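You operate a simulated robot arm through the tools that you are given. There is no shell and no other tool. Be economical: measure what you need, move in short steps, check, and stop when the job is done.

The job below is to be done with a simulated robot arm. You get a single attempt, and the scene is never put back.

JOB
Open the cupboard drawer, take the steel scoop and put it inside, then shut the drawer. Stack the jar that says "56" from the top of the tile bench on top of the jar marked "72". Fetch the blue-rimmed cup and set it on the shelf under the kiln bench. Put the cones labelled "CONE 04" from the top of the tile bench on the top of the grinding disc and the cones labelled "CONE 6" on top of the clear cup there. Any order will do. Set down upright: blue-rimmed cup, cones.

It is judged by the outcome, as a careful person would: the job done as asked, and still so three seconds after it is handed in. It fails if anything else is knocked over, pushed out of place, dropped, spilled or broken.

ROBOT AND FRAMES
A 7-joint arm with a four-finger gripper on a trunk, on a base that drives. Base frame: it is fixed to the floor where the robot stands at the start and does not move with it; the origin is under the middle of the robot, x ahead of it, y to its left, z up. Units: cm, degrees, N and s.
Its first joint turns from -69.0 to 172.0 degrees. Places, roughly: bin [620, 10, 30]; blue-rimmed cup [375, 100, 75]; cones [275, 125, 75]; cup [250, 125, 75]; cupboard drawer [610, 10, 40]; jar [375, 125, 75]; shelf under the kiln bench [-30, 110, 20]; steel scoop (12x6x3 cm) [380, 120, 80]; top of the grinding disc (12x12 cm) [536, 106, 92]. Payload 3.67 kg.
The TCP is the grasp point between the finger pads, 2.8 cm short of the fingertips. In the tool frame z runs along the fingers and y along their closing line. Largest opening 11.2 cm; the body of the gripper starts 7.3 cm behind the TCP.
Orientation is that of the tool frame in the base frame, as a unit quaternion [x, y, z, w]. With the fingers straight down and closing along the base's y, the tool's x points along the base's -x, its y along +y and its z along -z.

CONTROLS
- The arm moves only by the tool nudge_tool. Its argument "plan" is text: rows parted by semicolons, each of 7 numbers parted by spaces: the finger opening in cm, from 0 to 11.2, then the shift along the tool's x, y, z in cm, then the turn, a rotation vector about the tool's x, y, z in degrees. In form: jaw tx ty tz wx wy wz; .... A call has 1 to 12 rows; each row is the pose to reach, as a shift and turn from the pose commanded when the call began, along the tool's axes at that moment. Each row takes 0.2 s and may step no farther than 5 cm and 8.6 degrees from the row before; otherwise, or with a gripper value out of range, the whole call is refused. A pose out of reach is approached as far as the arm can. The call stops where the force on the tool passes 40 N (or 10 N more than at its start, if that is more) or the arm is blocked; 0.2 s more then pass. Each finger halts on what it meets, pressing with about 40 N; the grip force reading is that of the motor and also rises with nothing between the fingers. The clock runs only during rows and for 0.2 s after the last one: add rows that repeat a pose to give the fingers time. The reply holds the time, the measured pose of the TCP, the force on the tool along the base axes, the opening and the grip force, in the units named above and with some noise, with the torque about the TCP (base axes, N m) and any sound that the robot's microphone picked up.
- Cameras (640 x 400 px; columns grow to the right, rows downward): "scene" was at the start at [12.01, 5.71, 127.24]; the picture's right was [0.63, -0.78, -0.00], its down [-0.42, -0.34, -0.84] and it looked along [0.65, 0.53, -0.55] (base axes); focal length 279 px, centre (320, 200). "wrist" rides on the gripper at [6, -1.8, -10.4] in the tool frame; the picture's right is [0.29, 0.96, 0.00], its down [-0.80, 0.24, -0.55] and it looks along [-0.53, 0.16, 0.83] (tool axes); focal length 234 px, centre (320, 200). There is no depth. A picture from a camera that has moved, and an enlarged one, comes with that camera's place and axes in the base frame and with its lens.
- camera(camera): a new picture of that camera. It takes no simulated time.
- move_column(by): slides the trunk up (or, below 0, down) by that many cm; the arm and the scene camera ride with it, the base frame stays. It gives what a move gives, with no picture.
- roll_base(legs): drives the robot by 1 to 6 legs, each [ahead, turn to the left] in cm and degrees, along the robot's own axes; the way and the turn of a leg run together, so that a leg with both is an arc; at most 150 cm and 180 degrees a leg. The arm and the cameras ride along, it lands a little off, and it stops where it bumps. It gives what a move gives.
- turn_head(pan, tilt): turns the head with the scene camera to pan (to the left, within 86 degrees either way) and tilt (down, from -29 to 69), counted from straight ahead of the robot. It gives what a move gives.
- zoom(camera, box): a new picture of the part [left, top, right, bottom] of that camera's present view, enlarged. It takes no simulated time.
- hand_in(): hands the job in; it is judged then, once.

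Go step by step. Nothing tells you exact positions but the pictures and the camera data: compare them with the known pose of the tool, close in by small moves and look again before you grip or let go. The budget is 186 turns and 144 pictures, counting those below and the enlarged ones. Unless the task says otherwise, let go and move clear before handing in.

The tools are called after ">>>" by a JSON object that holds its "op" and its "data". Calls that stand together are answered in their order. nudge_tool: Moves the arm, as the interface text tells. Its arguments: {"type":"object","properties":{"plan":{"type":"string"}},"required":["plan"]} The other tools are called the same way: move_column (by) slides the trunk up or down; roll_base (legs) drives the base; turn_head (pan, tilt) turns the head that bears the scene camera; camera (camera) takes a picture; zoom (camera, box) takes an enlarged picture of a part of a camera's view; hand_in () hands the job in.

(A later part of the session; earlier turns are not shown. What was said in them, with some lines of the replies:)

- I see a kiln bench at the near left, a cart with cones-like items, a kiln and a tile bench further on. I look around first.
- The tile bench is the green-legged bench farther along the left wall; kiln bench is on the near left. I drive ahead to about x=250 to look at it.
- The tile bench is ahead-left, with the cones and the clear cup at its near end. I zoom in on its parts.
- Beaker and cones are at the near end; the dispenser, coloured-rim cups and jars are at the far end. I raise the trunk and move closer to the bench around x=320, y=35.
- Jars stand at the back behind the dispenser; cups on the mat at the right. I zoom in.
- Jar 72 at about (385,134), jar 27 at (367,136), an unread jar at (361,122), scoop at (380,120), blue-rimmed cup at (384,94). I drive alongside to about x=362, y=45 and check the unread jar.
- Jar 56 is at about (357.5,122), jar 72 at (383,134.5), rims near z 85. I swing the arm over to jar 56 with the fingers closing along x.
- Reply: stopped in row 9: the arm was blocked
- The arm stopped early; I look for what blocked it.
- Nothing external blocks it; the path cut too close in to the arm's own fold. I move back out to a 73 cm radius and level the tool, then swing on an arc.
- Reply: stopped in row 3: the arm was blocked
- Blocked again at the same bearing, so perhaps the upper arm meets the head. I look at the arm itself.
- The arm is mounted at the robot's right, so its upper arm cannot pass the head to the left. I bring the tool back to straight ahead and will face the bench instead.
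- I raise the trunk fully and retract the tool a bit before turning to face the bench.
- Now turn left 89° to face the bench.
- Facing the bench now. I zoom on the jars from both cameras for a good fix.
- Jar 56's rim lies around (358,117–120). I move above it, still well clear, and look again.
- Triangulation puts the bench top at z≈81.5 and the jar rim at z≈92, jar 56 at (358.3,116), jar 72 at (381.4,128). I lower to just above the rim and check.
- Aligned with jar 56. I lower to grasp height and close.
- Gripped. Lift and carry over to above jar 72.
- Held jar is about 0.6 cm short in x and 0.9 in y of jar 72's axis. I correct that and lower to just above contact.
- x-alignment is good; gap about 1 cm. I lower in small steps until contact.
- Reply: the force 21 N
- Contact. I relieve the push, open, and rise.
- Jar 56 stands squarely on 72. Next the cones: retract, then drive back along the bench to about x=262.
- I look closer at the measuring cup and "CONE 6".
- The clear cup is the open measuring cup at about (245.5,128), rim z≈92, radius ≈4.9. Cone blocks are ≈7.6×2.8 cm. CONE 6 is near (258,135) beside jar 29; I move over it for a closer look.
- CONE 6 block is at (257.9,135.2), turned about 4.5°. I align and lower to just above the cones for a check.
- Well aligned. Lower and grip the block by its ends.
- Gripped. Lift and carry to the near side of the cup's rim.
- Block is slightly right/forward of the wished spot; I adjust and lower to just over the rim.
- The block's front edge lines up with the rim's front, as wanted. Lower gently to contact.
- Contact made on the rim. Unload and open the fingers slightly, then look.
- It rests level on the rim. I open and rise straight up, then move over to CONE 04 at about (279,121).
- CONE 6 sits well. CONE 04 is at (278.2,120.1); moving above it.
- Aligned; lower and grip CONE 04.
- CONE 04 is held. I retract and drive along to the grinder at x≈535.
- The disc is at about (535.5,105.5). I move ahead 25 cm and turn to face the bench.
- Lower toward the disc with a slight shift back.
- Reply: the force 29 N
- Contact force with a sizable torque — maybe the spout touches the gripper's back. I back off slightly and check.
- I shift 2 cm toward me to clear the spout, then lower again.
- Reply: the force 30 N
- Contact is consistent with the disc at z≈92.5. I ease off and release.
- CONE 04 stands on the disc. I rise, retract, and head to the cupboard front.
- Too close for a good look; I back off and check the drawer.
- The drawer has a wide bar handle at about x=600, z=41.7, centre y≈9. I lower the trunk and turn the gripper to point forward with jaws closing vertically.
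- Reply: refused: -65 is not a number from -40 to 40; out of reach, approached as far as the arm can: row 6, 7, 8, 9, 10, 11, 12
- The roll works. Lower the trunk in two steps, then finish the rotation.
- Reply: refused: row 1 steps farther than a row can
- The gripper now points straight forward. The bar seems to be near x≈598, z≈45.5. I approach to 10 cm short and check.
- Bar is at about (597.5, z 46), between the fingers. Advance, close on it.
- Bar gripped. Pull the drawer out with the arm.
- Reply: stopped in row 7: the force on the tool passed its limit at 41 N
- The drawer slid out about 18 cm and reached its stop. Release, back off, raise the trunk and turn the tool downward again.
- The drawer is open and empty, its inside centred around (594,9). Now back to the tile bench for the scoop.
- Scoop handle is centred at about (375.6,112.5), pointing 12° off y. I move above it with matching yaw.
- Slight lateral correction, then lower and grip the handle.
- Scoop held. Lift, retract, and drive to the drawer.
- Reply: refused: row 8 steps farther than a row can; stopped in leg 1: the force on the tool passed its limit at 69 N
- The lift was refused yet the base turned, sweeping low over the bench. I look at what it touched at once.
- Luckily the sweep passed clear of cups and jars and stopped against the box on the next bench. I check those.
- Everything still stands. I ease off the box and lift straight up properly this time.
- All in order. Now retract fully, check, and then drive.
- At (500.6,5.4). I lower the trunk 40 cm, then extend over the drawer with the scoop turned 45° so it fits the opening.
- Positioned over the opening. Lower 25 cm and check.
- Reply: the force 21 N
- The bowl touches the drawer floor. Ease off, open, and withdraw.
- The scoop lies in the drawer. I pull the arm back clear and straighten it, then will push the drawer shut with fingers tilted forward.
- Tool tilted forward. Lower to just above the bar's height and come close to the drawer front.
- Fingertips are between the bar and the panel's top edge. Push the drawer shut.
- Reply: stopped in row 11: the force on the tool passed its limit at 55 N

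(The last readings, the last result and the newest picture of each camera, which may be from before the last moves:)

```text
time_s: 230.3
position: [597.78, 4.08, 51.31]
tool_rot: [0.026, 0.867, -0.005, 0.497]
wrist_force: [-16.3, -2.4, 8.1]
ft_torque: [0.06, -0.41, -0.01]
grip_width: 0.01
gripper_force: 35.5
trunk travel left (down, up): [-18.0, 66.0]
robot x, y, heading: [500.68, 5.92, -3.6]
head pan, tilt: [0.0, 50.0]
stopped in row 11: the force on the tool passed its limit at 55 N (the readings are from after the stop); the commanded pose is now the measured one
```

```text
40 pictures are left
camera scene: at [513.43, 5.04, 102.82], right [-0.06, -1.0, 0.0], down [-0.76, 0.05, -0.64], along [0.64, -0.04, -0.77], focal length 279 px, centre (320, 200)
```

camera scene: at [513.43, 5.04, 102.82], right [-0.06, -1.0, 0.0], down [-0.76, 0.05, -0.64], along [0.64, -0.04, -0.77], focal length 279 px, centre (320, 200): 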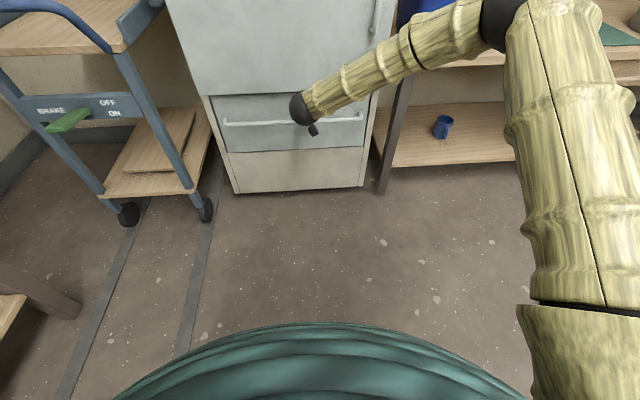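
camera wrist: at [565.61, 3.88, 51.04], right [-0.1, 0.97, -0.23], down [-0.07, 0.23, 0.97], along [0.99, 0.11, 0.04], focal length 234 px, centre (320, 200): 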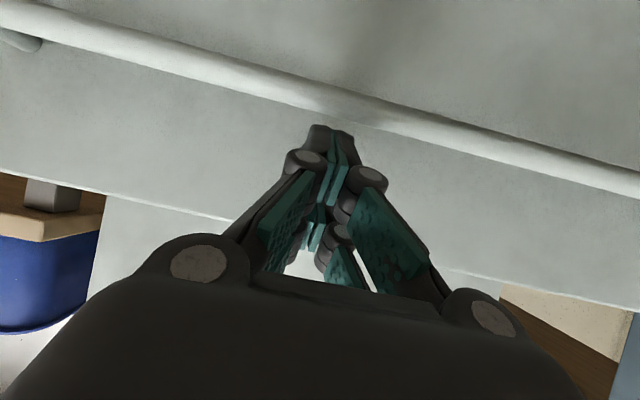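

The drawer stopped at its closed end. Back off, raise, level the tool, and verify.

>>> {"op": "nudge_tool", "data": {"plan": "0 2.2 0 -3.9 0 0 0;0 4.5 0 -7.8 0 0 0;0 6.7 0 -11.7 0 0 0;0 9 0 -15.6 0 0 0;0 11.2 0 -19.5 0 0 0;0 13.5 0 -23.4 0 0 0;0 15.7 0 -27.3 0 0 0;0 18 0 -31.2 0 0 0;0 20.2 0 -35.1 0 0 0;0 20.2 0 -35.1 0 0 0"}}

>>> {"op": "nudge_tool", "data": {"plan": "6 0 0 0 0 7.5 0;9 0 0 0 0 15 0;9 0 0 0 0 22.5 0;9 0 0 0 0 30 0;9 0 0 0 0 37.5 0;9 0 0 0 0 45 0;9 0 0 0 0 52.5 0;9 0 0 0 0 60 0;9 0 0 0 0 60 0"}}

>>> {"op": "zoom", "data": {"camera": "scene", "box": [190, 70, 390, 195]}}

```text
time_s: 232.5
position: [557.56, 6.14, 51.69]
tool_rot: [0.026, 0.867, -0.006, 0.497]
wrist_force: [-0.1, 0.2, 0.3]
ft_torque: [-0.01, -0.01, -0.01]
grip_width: 0.0
gripper_force: 35.6
trunk travel left (down, up): [-18.0, 66.0]
robot x, y, heading: [500.96, 5.65, -3.1]
head pan, tilt: [0.0, 50.0]
```

```text
time_s: 234.5
position: [557.43, 6.11, 51.49]
tool_rot: [0.025, 1.0, 0.007, -0.004]
wrist_force: [0.1, 0.0, 0.1]
ft_torque: [0.05, -0.02, 0.0]
grip_width: 9.0
gripper_force: 0.1
trunk travel left (down, up): [-18.0, 66.0]
robot x, y, heading: [500.73, 5.58, -3.4]
head pan, tilt: [0.0, 50.0]
```

```text
3.20 times, centred on (290, 132) of scene
camera zoom: at [513.57, 5.05, 102.78], right [-0.06, -1.0, 0.0], down [-0.76, 0.05, -0.64], along [0.64, -0.04, -0.77], focal length 892 px, centre (416, 416)
```

zoom: 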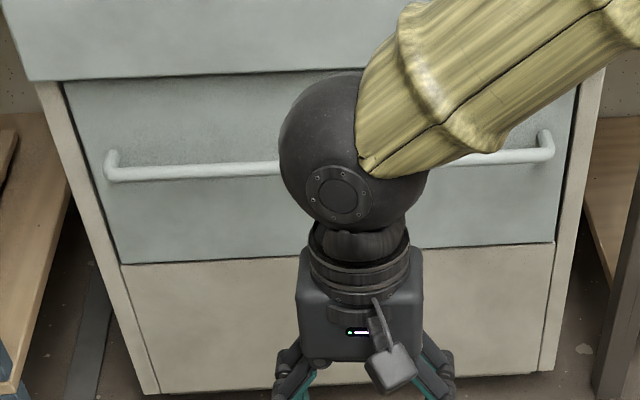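

The drawer is fully shut. Raise the trunk and go back for the blue-rimmed cup.

>>> {"op": "move_column", "data": {"by": 40}}

>>> {"op": "move_column", "data": {"by": 26}}

```text
time_s: 238.3
position: [557.43, 6.23, 91.52]
tool_rot: [0.025, 1.0, 0.008, -0.004]
wrist_force: [0.4, 0.2, 0.5]
ft_torque: [0.0, 0.0, -0.01]
grip_width: 9.03
gripper_force: 0.1
trunk travel left (down, up): [-58.0, 26.0]
robot x, y, heading: [500.81, 5.51, -3.4]
head pan, tilt: [0.0, 50.0]
```

```text
time_s: 241.0
position: [557.39, 6.13, 117.44]
tool_rot: [0.026, 1.0, 0.008, -0.004]
wrist_force: [0.8, 0.6, 0.5]
ft_torque: [-0.01, 0.0, 0.02]
grip_width: 8.97
gripper_force: 0.0
trunk travel left (down, up): [-84.0, 0.0]
robot x, y, heading: [500.58, 5.69, -3.3]
head pan, tilt: [0.0, 50.0]
```

>>> {"op": "roll_base", "data": {"legs": [[0, -12.3], [-128, 0], [0, 105.6]]}}

>>> {"op": "turn_head", "data": {"pan": 0, "tilt": 55}}

>>> {"op": "camera", "data": {"camera": "scene"}}

>>> {"op": "camera", "data": {"camera": "wrist"}}

```text
time_s: 252.7
position: [371.3, 96.67, 117.57]
tool_rot: [0.716, -0.698, -0.001, 0.009]
wrist_force: [0.2, 0.9, -1.0]
ft_torque: [0.0, -0.01, -0.01]
grip_width: 9.03
gripper_force: 0.0
trunk travel left (down, up): [-84.0, 0.0]
robot x, y, heading: [376.21, 40.3, 91.2]
head pan, tilt: [0.0, 50.0]
```

```text
time_s: 253.4
position: [371.37, 96.68, 117.45]
tool_rot: [0.716, -0.698, -0.002, 0.009]
wrist_force: [-0.1, 0.2, 0.8]
ft_torque: [0.0, 0.0, 0.02]
grip_width: 9.02
gripper_force: 0.1
trunk travel left (down, up): [-84.0, 0.0]
robot x, y, heading: [376.03, 39.94, 91.1]
head pan, tilt: [0.0, 55.0]
```

```text
38 pictures are left
camera scene: at [375.97, 52.58, 168.13], right [1.0, 0.02, 0.0], down [0.01, -0.82, -0.57], along [-0.01, 0.57, -0.82], focal length 279 px, centre (320, 200)
```

scene: 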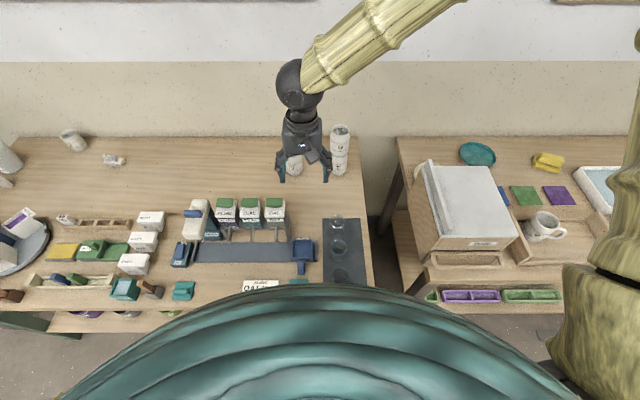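

```text
37 pictures are left
camera wrist: at [373.35, 90.65, 127.86], right [-0.95, -0.31, 0.02], down [-0.25, 0.8, 0.55], along [-0.19, 0.52, -0.83], focal length 234 px, centre (320, 200)
```

wrist: 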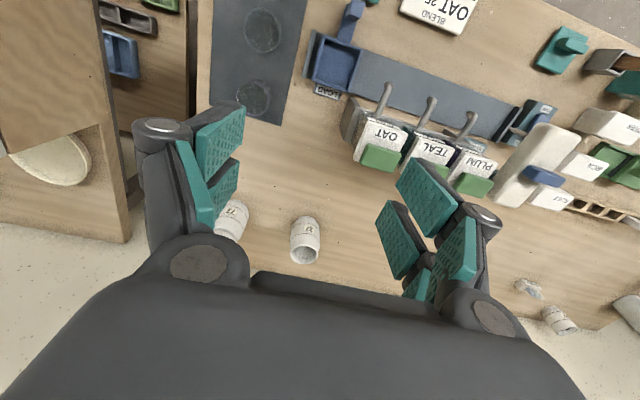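

>>> {"op": "zoom", "data": {"camera": "scene", "box": [280, 205, 380, 285]}}

>>> {"op": "zoom", "data": {"camera": "wrist", "box": [180, 0, 360, 130]}}

```text
5.00 times, centred on (330, 245) of scene
camera zoom: at [375.97, 52.58, 168.13], right [1.0, 0.02, 0.0], down [0.01, -0.82, -0.57], along [-0.01, 0.57, -0.82], focal length 1394 px, centre (270, -25)
```

zoom: 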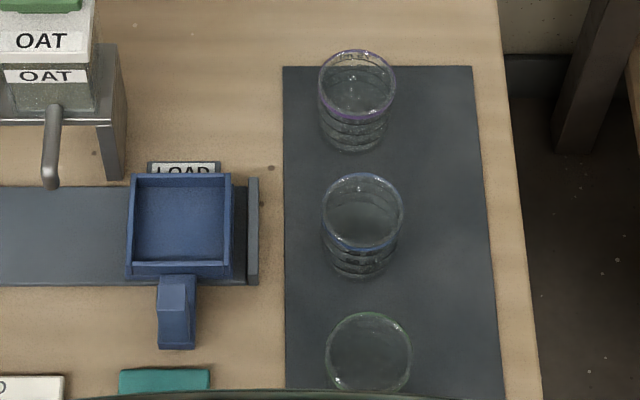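

```text
3.08 times, centred on (270, 65) of wrist
camera zoom: at [373.35, 90.65, 127.86], right [-0.95, -0.31, 0.02], down [-0.25, 0.8, 0.55], along [-0.19, 0.52, -0.83], focal length 720 px, centre (474, 615)
```

zoom: 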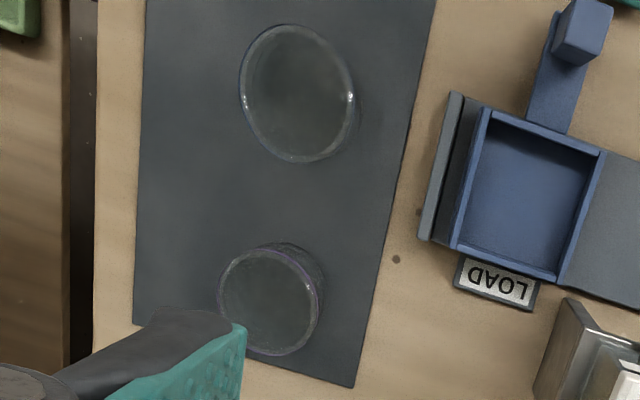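

The blue-rimmed cup is the middle one, at about (381,91.2), ~5 cm tall and wide. For placing under the kiln bench I grip it with the tool pitched 30° forward; first move above it.

>>> {"op": "nudge_tool", "data": {"plan": "8 1.15 -1.9 3.5 0 -6 0;8 2.3 -3.8 7 0 -12 0;8 3.5 -5.7 10.5 0 -18 0;8 4.6 -7.6 14 0 -24 0;8 5.75 -9.45 17.5 0 -30 0;8 5.75 -9.45 17.5 0 -30 0"}}

>>> {"op": "camera", "data": {"camera": "wrist"}}

>>> {"op": "zoom", "data": {"camera": "scene", "box": [280, 190, 400, 285]}}

```text
time_s: 254.8
position: [380.5, 91.27, 100.16]
tool_rot: [-0.678, 0.689, 0.194, 0.164]
wrist_force: [0.2, -0.2, 1.4]
ft_torque: [0.0, 0.02, 0.03]
grip_width: 8.0
gripper_force: 0.1
out of reach, approached as far as the arm can: row 3
trunk travel left (down, up): [-84.0, 0.0]
robot x, y, heading: [375.97, 40.02, 91.0]
head pan, tilt: [0.0, 55.0]
```

```text
34 pictures are left
camera wrist: at [382.44, 80.86, 106.23], right [-0.96, -0.25, -0.1], down [-0.2, 0.42, 0.88], along [-0.18, 0.87, -0.46], focal length 234 px, centre (320, 200)
```

wrist: 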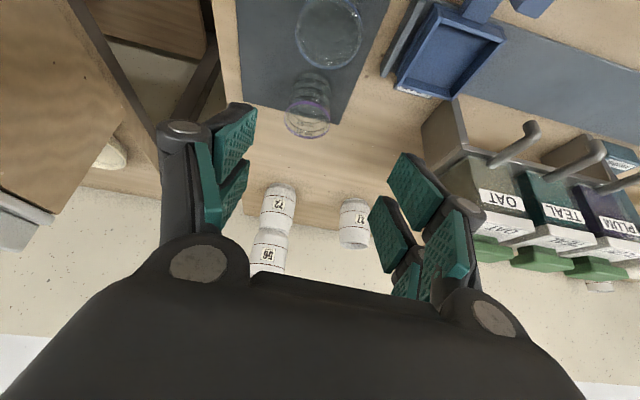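

```text
4.21 times, centred on (340, 238) of scene
camera zoom: at [375.97, 52.42, 168.15], right [1.0, 0.02, 0.0], down [0.01, -0.82, -0.57], along [-0.01, 0.57, -0.82], focal length 1174 px, centre (236, 42)
```

zoom: 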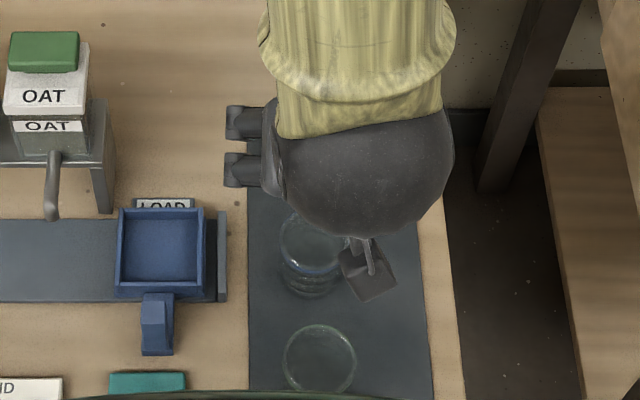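

The cup lies at (381,91). I correct a slight roll and lower to just above the rim for a check.

>>> {"op": "nudge_tool", "data": {"plan": "7 1.6 -0.4 2.8 1 0 0;7 3.2 -0.7 5.5 2 0 0;7 4.6 -0.95 8 3 0 0;7 4.6 -0.95 8 3 0 0"}}

>>> {"op": "camera", "data": {"camera": "wrist"}}

```text
time_s: 255.8
position: [381.47, 90.82, 90.69]
tool_rot: [0.686, -0.681, -0.17, -0.192]
wrist_force: [-0.4, 0.1, -0.2]
ft_torque: [-0.01, -0.05, 0.02]
grip_width: 7.02
gripper_force: 0.1
trunk travel left (down, up): [-84.0, 0.0]
robot x, y, heading: [375.81, 40.2, 90.7]
head pan, tilt: [0.0, 55.0]
```

```text
32 pictures are left
camera wrist: at [383.01, 80.33, 96.67], right [-0.95, -0.25, -0.17], down [-0.27, 0.42, 0.87], along [-0.15, 0.87, -0.47], focal length 234 px, centre (320, 200)
```

wrist: 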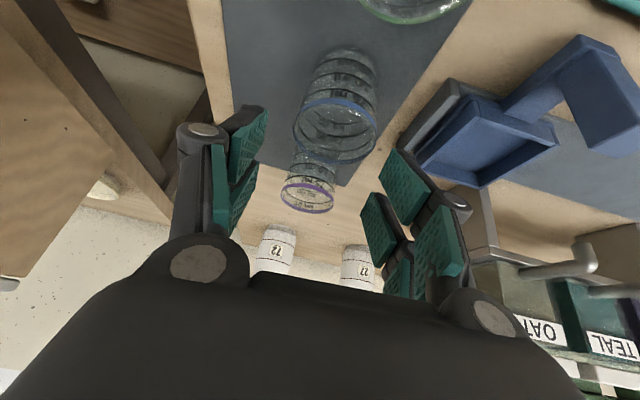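

Good alignment. Lower onto the cup and close.

>>> {"op": "nudge_tool", "data": {"plan": "7 0.75 0.15 1.5 -0.9 0 0;7 1.5 0.3 2.9 -1.8 0 0;7 2.2 0.41 4.25 -1.8 0 0;7 2.2 0.41 4.25 -1.8 0 0;4 2.2 0.41 4.25 -1.8 0 0;4 2.2 0.41 4.25 -1.8 0 0;4 2.2 0.41 4.25 -1.8 0 0"}}

>>> {"op": "camera", "data": {"camera": "wrist"}}

```text
time_s: 257.4
position: [381.24, 90.89, 85.79]
tool_rot: [0.689, -0.678, -0.181, -0.179]
wrist_force: [0.1, -0.4, 2.7]
ft_torque: [0.02, 0.07, -0.02]
grip_width: 5.04
gripper_force: 40.2
trunk travel left (down, up): [-84.0, 0.0]
robot x, y, heading: [376.16, 40.34, 90.8]
head pan, tilt: [0.0, 55.0]
```

```text
31 pictures are left
camera wrist: at [383.12, 80.63, 91.89], right [-0.95, -0.27, -0.14], down [-0.25, 0.42, 0.87], along [-0.17, 0.87, -0.46], focal length 234 px, centre (320, 200)
```

wrist: 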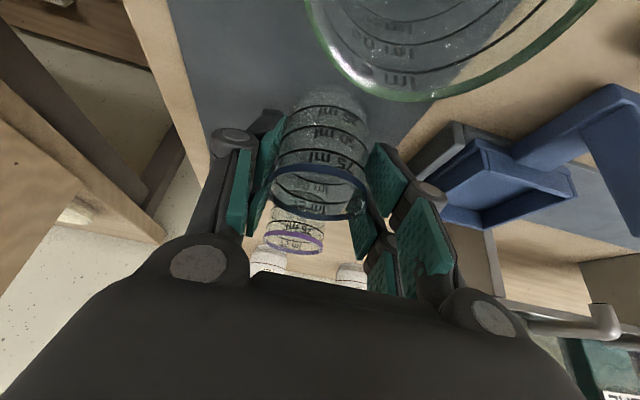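

Cup gripped. Lift straight up.

>>> {"op": "nudge_tool", "data": {"plan": "4 -1.1 0 -1.9 0 0 0;4 -3.3 0 -5.8 0 0 0;4 -5.5 0 -9.6 0 0 0;4 -7.7 0 -13.4 0 0 0;4 -9.9 0 -17.2 0 0 0;4 -12.1 0 -21 0 0 0;4 -14.3 0 -24.8 0 0 0;4 -16 0 -27.7 0 0 0;4 -16 0 -27.7 0 0 0"}}

>>> {"op": "zoom", "data": {"camera": "scene", "box": [220, 100, 460, 285]}}

```text
time_s: 259.4
position: [380.63, 92.62, 117.82]
tool_rot: [0.69, -0.678, -0.179, -0.179]
wrist_force: [0.3, 0.6, -0.1]
ft_torque: [-0.02, 0.0, -0.01]
grip_width: 5.06
gripper_force: 40.1
out of reach, approached as far as the arm can: row 7, 8, 9
trunk travel left (down, up): [-84.0, 0.0]
robot x, y, heading: [375.99, 40.05, 90.6]
head pan, tilt: [0.0, 55.0]
```

```text
2.16 times, centred on (340, 192) of scene
camera zoom: at [375.95, 52.73, 168.11], right [1.0, 0.02, 0.0], down [0.01, -0.82, -0.57], along [-0.01, 0.57, -0.82], focal length 603 px, centre (277, 216)
```

zoom: 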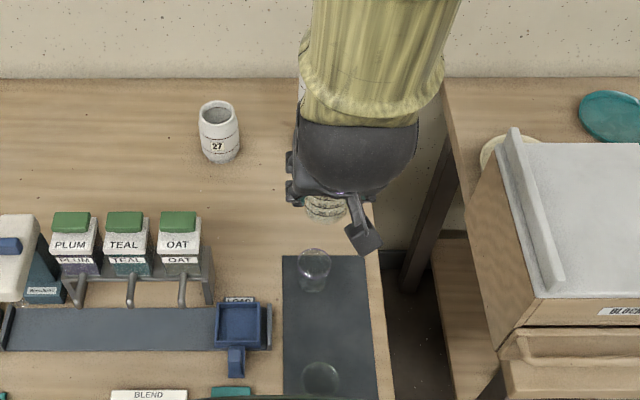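

Cup held upright. I back away from the bench first, then turn and reverse back along the room to the kiln bench.

>>> {"op": "roll_base", "data": {"legs": [[-18, 0], [0, -85], [-114, 0], [-113, 0], [0, -5.6], [-138, 0]]}}

>>> {"op": "turn_head", "data": {"pan": 82, "tilt": 45}}

>>> {"op": "camera", "data": {"camera": "scene"}}

```text
time_s: 282.2
position: [67.47, -4.46, 117.8]
tool_rot: [0.005, 0.967, -0.003, 0.254]
wrist_force: [0.1, 0.0, -0.5]
ft_torque: [-0.01, 0.02, -0.03]
grip_width: 5.03
gripper_force: 40.1
trunk travel left (down, up): [-84.0, 0.0]
robot x, y, heading: [15.21, 1.46, -0.7]
head pan, tilt: [0.0, 55.0]
```

```text
time_s: 283.7
position: [67.53, -4.48, 117.83]
tool_rot: [0.006, 0.967, -0.003, 0.253]
wrist_force: [0.6, -0.1, 0.3]
ft_torque: [0.0, -0.01, -0.02]
grip_width: 5.05
gripper_force: 40.6
trunk travel left (down, up): [-84.0, 0.0]
robot x, y, heading: [15.45, 1.6, -0.5]
head pan, tilt: [82.0, 45.0]
```

```text
29 pictures are left
camera scene: at [21.65, 9.7, 169.48], right [0.99, -0.15, 0.0], down [-0.11, -0.7, -0.71], along [0.11, 0.7, -0.71], focal length 279 px, centre (320, 200)
```

scene: 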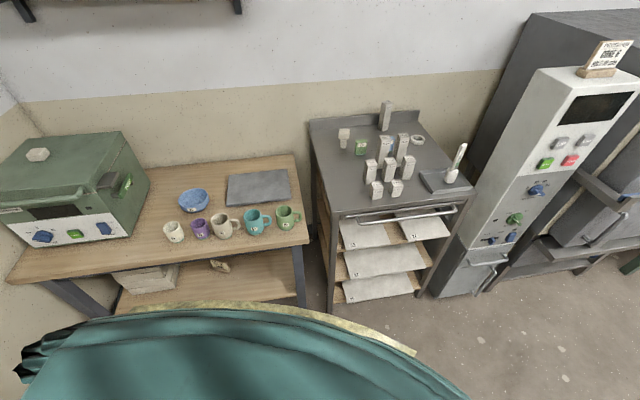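

I back to x≈0, face the kiln bench, lower the trunk partly and look at the shelf.

>>> {"op": "roll_base", "data": {"legs": [[-15, 0], [0, 90.5]]}}

>>> {"op": "move_column", "data": {"by": -40}}

>>> {"op": "move_column", "data": {"by": -36}}

>>> {"op": "turn_head", "data": {"pan": 0, "tilt": 30}}

>>> {"op": "camera", "data": {"camera": "scene"}}

```text
time_s: 289.0
position: [5.62, 54.0, 117.78]
tool_rot: [0.686, -0.682, -0.178, -0.18]
wrist_force: [-0.7, -0.2, -1.1]
ft_torque: [0.0, 0.01, -0.01]
grip_width: 5.05
gripper_force: 40.1
trunk travel left (down, up): [-84.0, 0.0]
robot x, y, heading: [0.63, 2.1, 90.7]
head pan, tilt: [82.0, 45.0]
```

```text
time_s: 292.8
position: [5.6, 53.97, 77.73]
tool_rot: [0.686, -0.682, -0.178, -0.18]
wrist_force: [-0.4, 0.0, -0.7]
ft_torque: [0.0, 0.03, 0.01]
grip_width: 5.04
gripper_force: 39.8
trunk travel left (down, up): [-44.0, 40.0]
robot x, y, heading: [0.64, 2.23, 90.4]
head pan, tilt: [82.0, 45.0]
```

```text
time_s: 296.3
position: [5.58, 54.03, 41.78]
tool_rot: [0.687, -0.681, -0.178, -0.179]
wrist_force: [1.0, 0.0, -0.1]
ft_torque: [0.0, 0.0, -0.02]
grip_width: 5.05
gripper_force: 39.9
trunk travel left (down, up): [-8.0, 76.0]
robot x, y, heading: [0.89, 1.66, 90.4]
head pan, tilt: [82.0, 45.0]
```

```text
time_s: 297.8
position: [5.58, 54.04, 41.74]
tool_rot: [0.686, -0.682, -0.179, -0.18]
wrist_force: [0.0, -0.4, -0.4]
ft_torque: [0.0, -0.01, 0.0]
grip_width: 5.03
gripper_force: 40.3
trunk travel left (down, up): [-8.0, 76.0]
robot x, y, heading: [0.47, 1.83, 90.7]
head pan, tilt: [0.0, 30.0]
```

```text
28 pictures are left
camera scene: at [0.46, 15.95, 95.73], right [1.0, 0.01, 0.0], down [0.0, -0.5, -0.87], along [-0.01, 0.87, -0.5], focal length 279 px, centre (320, 200)
```

scene: 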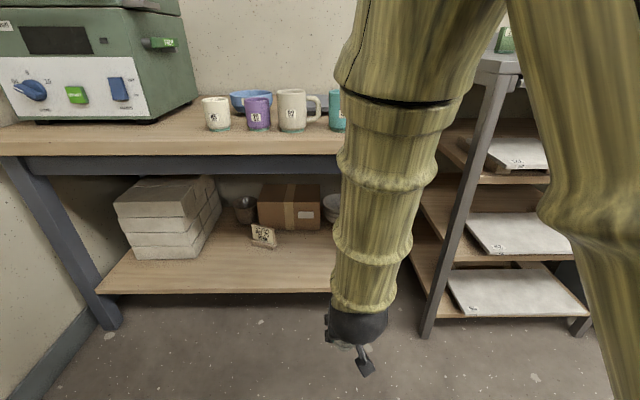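

The shelf is at z≈21 with its front edge near y≈84; the bench underside is at ≈65. The strip at x≈-5, y≈92 is free. I extend the arm forward in front of the bench first.

>>> {"op": "nudge_tool", "data": {"plan": "4 -3.1 2 1.8 0 0 0;4 -6.3 4 3.5 0 0 0;4 -9.4 6 5.3 0 0 0;4 -12.6 8 7 0 0 0;4 -15.7 10 8.8 0 0 0;4 -15.7 10 8.8 0 0 0"}}

>>> {"op": "move_column", "data": {"by": -8}}

>>> {"op": "camera", "data": {"camera": "scene"}}

>>> {"op": "camera", "data": {"camera": "wrist"}}

```text
time_s: 299.4
position: [-2.79, 74.1, 45.65]
tool_rot: [-0.655, 0.708, 0.215, 0.156]
wrist_force: [0.3, -1.2, -0.7]
ft_torque: [0.01, -0.01, 0.02]
grip_width: 5.02
gripper_force: 39.7
trunk travel left (down, up): [-8.0, 76.0]
robot x, y, heading: [0.33, 1.93, 90.6]
head pan, tilt: [0.0, 30.0]
stopped in row 6: the arm was blocked; the commanded pose is now the measured one
```

```text
time_s: 300.6
position: [-2.94, 73.96, 37.67]
tool_rot: [-0.655, 0.707, 0.215, 0.155]
wrist_force: [-0.7, -0.7, 0.4]
ft_torque: [0.01, -0.02, -0.02]
grip_width: 5.02
gripper_force: 40.3
trunk travel left (down, up): [0.0, 84.0]
robot x, y, heading: [0.36, 1.63, 90.5]
head pan, tilt: [0.0, 30.0]
```

```text
27 pictures are left
camera scene: at [0.46, 15.95, 87.74], right [1.0, 0.01, 0.0], down [0.0, -0.5, -0.87], along [-0.01, 0.87, -0.5], focal length 279 px, centre (320, 200)
```

scene: 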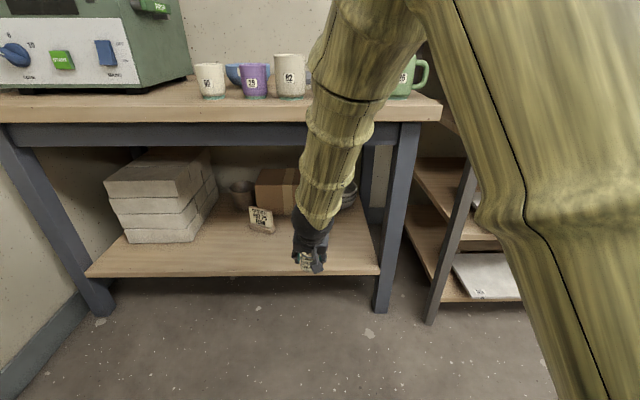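

```text
26 pictures are left
camera wrist: at [-1.05, 63.26, 43.34], right [-0.98, -0.2, -0.05], down [-0.13, 0.42, 0.9], along [-0.16, 0.89, -0.43], focal length 234 px, centre (320, 200)
```

wrist: 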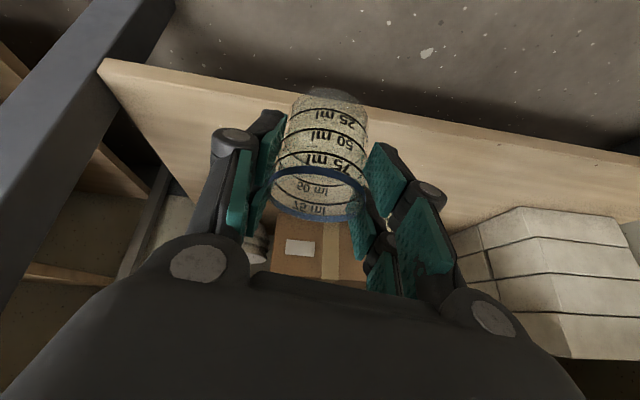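

The arm binds when reaching left of the robot's axis, so I'll place the cup at x≈5 instead. First fix the orientation and move the tool to the right.

>>> {"op": "nudge_tool", "data": {"plan": "4 1.5 -2.6 -1.1 1.2 0.4 -1.9;4 3.1 -5.2 -2.3 2.5 0.7 -3.8;4 4.6 -7.8 -3.4 3.7 1.07 -5.66;4 4.6 -7.8 -3.4 3.7 1.07 -5.66"}}

```text
time_s: 301.6
position: [4.62, 67.93, 37.37]
tool_rot: [0.688, -0.68, -0.176, -0.182]
wrist_force: [0.3, 0.3, -1.4]
ft_torque: [-0.01, 0.0, 0.0]
grip_width: 4.99
gripper_force: 39.9
trunk travel left (down, up): [0.0, 84.0]
robot x, y, heading: [0.46, 1.66, 90.5]
head pan, tilt: [0.0, 30.0]
```

>>> {"op": "nudge_tool", "data": {"plan": "4 -2.1 -0.5 3.1 0 0 0;4 -4.2 -1 6.2 0 0 0;4 -6.25 -1.5 9.25 0 0 0;4 -6.25 -1.5 9.25 0 0 0"}}

>>> {"op": "camera", "data": {"camera": "scene"}}

```text
time_s: 302.6
position: [6.25, 77.72, 32.34]
tool_rot: [0.688, -0.68, -0.177, -0.182]
wrist_force: [-0.4, -0.3, 0.8]
ft_torque: [0.02, 0.0, -0.02]
grip_width: 4.99
gripper_force: 39.7
trunk travel left (down, up): [0.0, 84.0]
robot x, y, heading: [0.37, 1.75, 90.5]
head pan, tilt: [0.0, 30.0]
```

```text
25 pictures are left
camera scene: at [0.46, 15.95, 87.73], right [1.0, 0.01, 0.0], down [0.0, -0.5, -0.87], along [-0.01, 0.87, -0.5], focal length 279 px, centre (320, 200)
```

scene: 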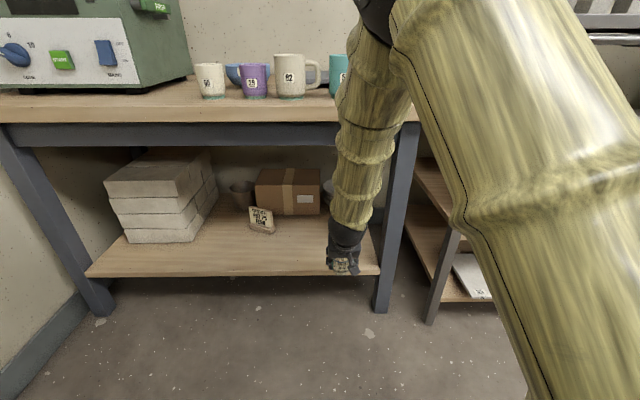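

>>> {"op": "nudge_tool", "data": {"plan": "4 -2.6 0 1.5 0 0 0;4 -5.2 0 2.9 0 0 0;4 -7.8 0 4.4 0 0 0;4 -7.8 0 4.4 0 0 0"}}

>>> {"op": "camera", "data": {"camera": "scene"}}

>>> {"op": "camera", "data": {"camera": "wrist"}}

```text
time_s: 303.6
position: [6.83, 86.95, 32.31]
tool_rot: [-0.684, 0.684, 0.179, 0.179]
wrist_force: [-0.9, 0.4, 0.0]
ft_torque: [-0.02, 0.0, 0.03]
grip_width: 4.99
gripper_force: 40.0
trunk travel left (down, up): [0.0, 84.0]
robot x, y, heading: [0.8, 1.89, 90.4]
head pan, tilt: [0.0, 30.0]
```

```text
24 pictures are left
camera scene: at [0.46, 15.95, 87.73], right [1.0, 0.01, 0.0], down [0.0, -0.5, -0.87], along [-0.01, 0.87, -0.5], focal length 279 px, centre (320, 200)
```

scene: 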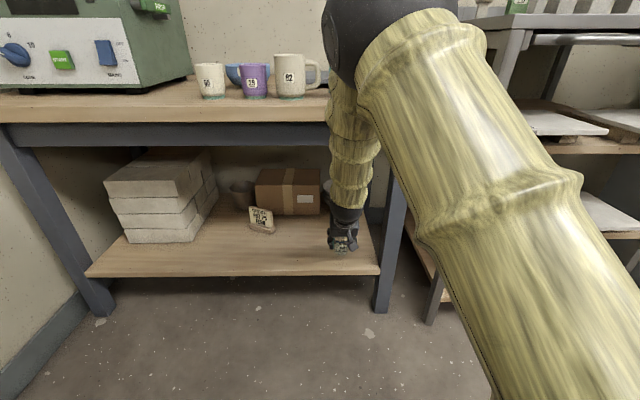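

```text
23 pictures are left
camera wrist: at [8.41, 76.48, 38.42], right [-0.96, -0.25, -0.14], down [-0.24, 0.43, 0.87], along [-0.16, 0.87, -0.47], focal length 234 px, centre (320, 200)
```

wrist: 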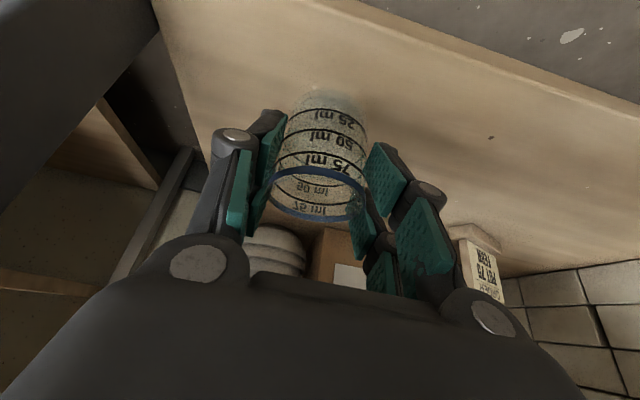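

The cup is over the shelf's front edge (y≈84.5). Advance 7.5 cm more and lower to near the shelf.

>>> {"op": "nudge_tool", "data": {"plan": "4 -3.25 0 1.85 0 0 0;4 -6.5 0 3.7 0 0 0;4 -5.5 0 5.4 0 0 0;4 -4.5 0 7.2 0 0 0;4 -3.6 0 8.9 0 0 0;4 -3.6 0 8.9 0 0 0"}}

>>> {"op": "camera", "data": {"camera": "wrist"}}

>>> {"op": "zoom", "data": {"camera": "scene", "box": [270, 150, 430, 290]}}

```text
time_s: 305.0
position: [6.27, 94.51, 26.83]
tool_rot: [0.686, -0.68, -0.18, -0.184]
wrist_force: [2.2, 7.1, 34.9]
ft_torque: [0.43, 0.34, -0.15]
grip_width: 5.05
gripper_force: 40.4
trunk travel left (down, up): [0.0, 84.0]
robot x, y, heading: [0.09, 1.89, 90.4]
head pan, tilt: [0.0, 30.0]
```

```text
22 pictures are left
camera wrist: at [7.89, 84.03, 32.92], right [-0.95, -0.26, -0.15], down [-0.25, 0.41, 0.88], along [-0.16, 0.87, -0.46], focal length 234 px, centre (320, 200)
```

wrist: 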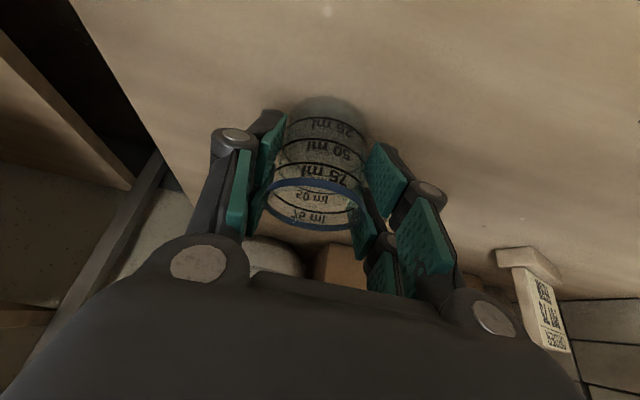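

```text
2.86 times, centred on (350, 220) of scene
camera zoom: at [0.45, 15.75, 87.81], right [1.0, 0.01, 0.0], down [0.0, -0.5, -0.87], along [-0.01, 0.87, -0.5], focal length 796 px, centre (234, 143)
```

zoom: 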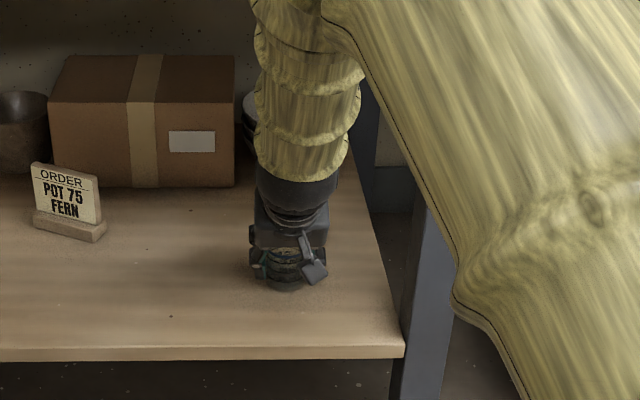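

The cup bottom is on the shelf. Relieve the push a little and check.

>>> {"op": "nudge_tool", "data": {"plan": "4 -0.17 0 -0.3 0 0 0;4 -0.17 0 -0.3 0 0 0"}}

>>> {"op": "zoom", "data": {"camera": "wrist", "box": [220, 70, 420, 250]}}

```text
time_s: 305.6
position: [6.01, 94.22, 26.98]
tool_rot: [0.688, -0.68, -0.178, -0.182]
wrist_force: [2.2, 5.3, 30.2]
ft_torque: [0.54, 0.4, -0.12]
grip_width: 4.96
gripper_force: 39.7
trunk travel left (down, up): [0.0, 84.0]
robot x, y, heading: [0.7, 2.03, 90.7]
head pan, tilt: [0.0, 30.0]
```

```text
2.22 times, centred on (320, 160) of wrist
camera zoom: at [7.83, 83.83, 32.96], right [-0.95, -0.26, -0.15], down [-0.25, 0.42, 0.87], along [-0.16, 0.87, -0.47], focal length 520 px, centre (320, 289)
```

zoom: 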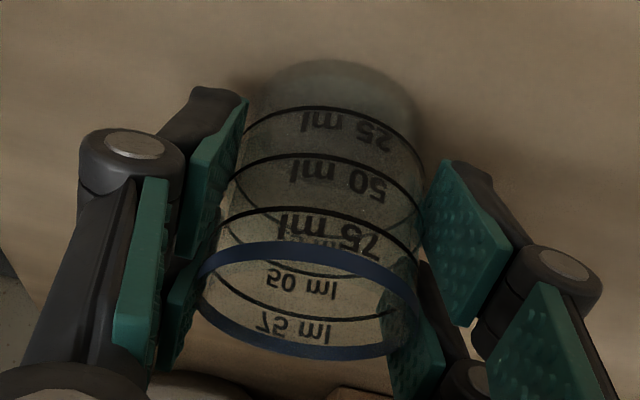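

>>> {"op": "nudge_tool", "data": {"plan": "4 -0.25 0 -0.4 0 0 0;4 -0.4 0 -0.75 0 0 0;4 -0.4 0 -0.75 0 0 0"}}

```text
time_s: 306.4
position: [6.0, 94.18, 27.25]
tool_rot: [0.688, -0.68, -0.176, -0.181]
wrist_force: [0.0, 0.3, 0.4]
ft_torque: [0.01, -0.03, -0.03]
grip_width: 4.94
gripper_force: 40.5
trunk travel left (down, up): [0.0, 84.0]
robot x, y, heading: [0.49, 1.76, 90.5]
head pan, tilt: [0.0, 30.0]
```

Nearly at zero load. Lower a hair and open slowly.

>>> {"op": "nudge_tool", "data": {"plan": "4 0.1 0 0.17 0 0 0;4 0.1 0 0.17 0 0 0;5.3 0.1 0 0.17 0 0 0;6 0.1 0 0.17 0 0 0;7 0.1 0 0.17 0 0 0"}}

>>> {"op": "camera", "data": {"camera": "wrist"}}

```text
time_s: 307.6
position: [5.87, 94.3, 27.2]
tool_rot: [0.688, -0.68, -0.176, -0.182]
wrist_force: [-0.3, 0.4, 0.3]
ft_torque: [0.0, 0.0, -0.01]
grip_width: 7.0
gripper_force: 0.0
trunk travel left (down, up): [0.0, 84.0]
robot x, y, heading: [0.5, 1.95, 90.6]
head pan, tilt: [0.0, 30.0]
```

```text
19 pictures are left
camera wrist: at [7.69, 83.84, 33.36], right [-0.95, -0.26, -0.15], down [-0.25, 0.42, 0.87], along [-0.16, 0.87, -0.47], focal length 234 px, centre (320, 200)
```

wrist: 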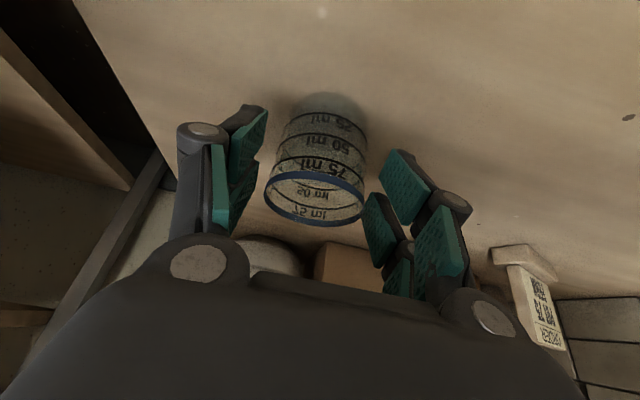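

The cup stands freely on the shelf. Withdraw straight back out.

>>> {"op": "nudge_tool", "data": {"plan": "7 1.5 0 -0.9 0 0 0;7 4 0 -2.3 0 0 0;7 7.5 0 -4.2 0 0 0;7 11 0 -6.2 0 0 0;7 14.5 0 -8.2 0 0 0;7 18 0 -10.2 0 0 0;7 21.5 0 -12.1 0 0 0;7 24 0 -13.5 0 0 0;7 24 0 -13.5 0 0 0"}}

>>> {"op": "camera", "data": {"camera": "scene"}}

>>> {"op": "camera", "data": {"camera": "wrist"}}

```text
time_s: 309.6
position: [6.64, 66.42, 26.61]
tool_rot: [-0.682, 0.689, 0.174, 0.171]
wrist_force: [0.0, 0.0, -0.2]
ft_torque: [-0.03, -0.02, -0.02]
grip_width: 7.01
gripper_force: 0.0
trunk travel left (down, up): [0.0, 84.0]
robot x, y, heading: [0.53, 1.46, 90.3]
head pan, tilt: [0.0, 30.0]
```

```text
18 pictures are left
camera scene: at [0.46, 15.95, 87.74], right [1.0, 0.01, 0.0], down [0.0, -0.5, -0.87], along [-0.01, 0.87, -0.5], focal length 279 px, centre (320, 200)
```

scene: 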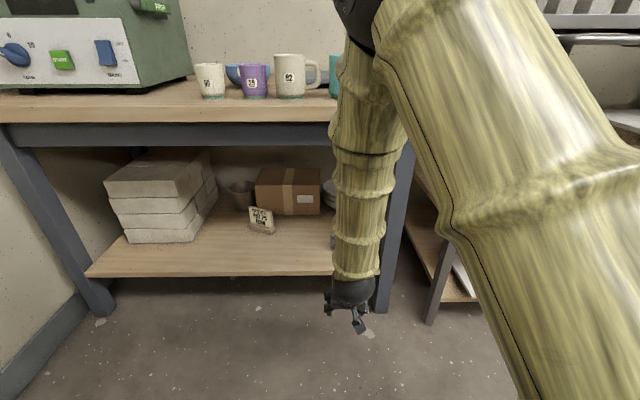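

```text
17 pictures are left
camera wrist: at [8.27, 55.98, 32.81], right [-0.96, -0.24, -0.13], down [-0.23, 0.44, 0.87], along [-0.15, 0.86, -0.48], focal length 234 px, centre (320, 200)
```

wrist: 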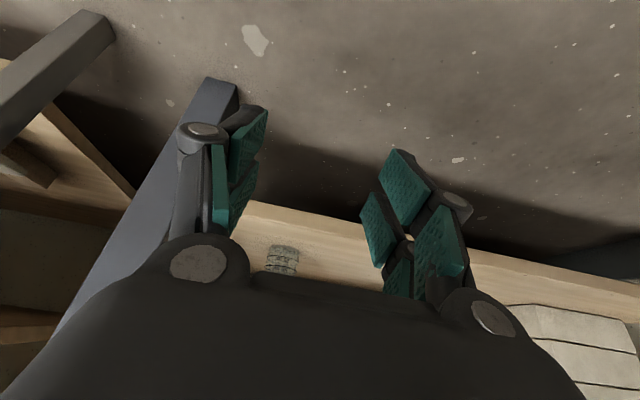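

The cup stands upright on the shelf, and the gripper is clear. All parts of the job are done, so I hand in.

>>> {"op": "hand_in", "data": {}}

```text
The job is handed in.
```

I finished every part of the job and handed it in; the result hasn't come back yet.

- **Scoop:** it is inside the cupboard drawer, and the drawer is shut.
- **Jars:** jar 56 stands on jar 72.
- **Blue-rimmed cup:** it stands upright near the front of the shelf under the kiln bench.
- **CONE 04:** it is upright on the grinding disc, about 2 cm in front of its centre so the gripper would clear the spout.
- **CONE 6:** it is level on the rim of the measuring cup, near the front edge. I took that as the clear cup; its mouth is wider than the block, so the block would have dropped through the middle.

**One slip:** while I was holding the scoop, a lift was refused and the base turned anyway. The arm swept low off the tile bench and hit the side of the BLOCKS box on the next bench (69 N). The pictures right after showed nothing knocked over or moved.
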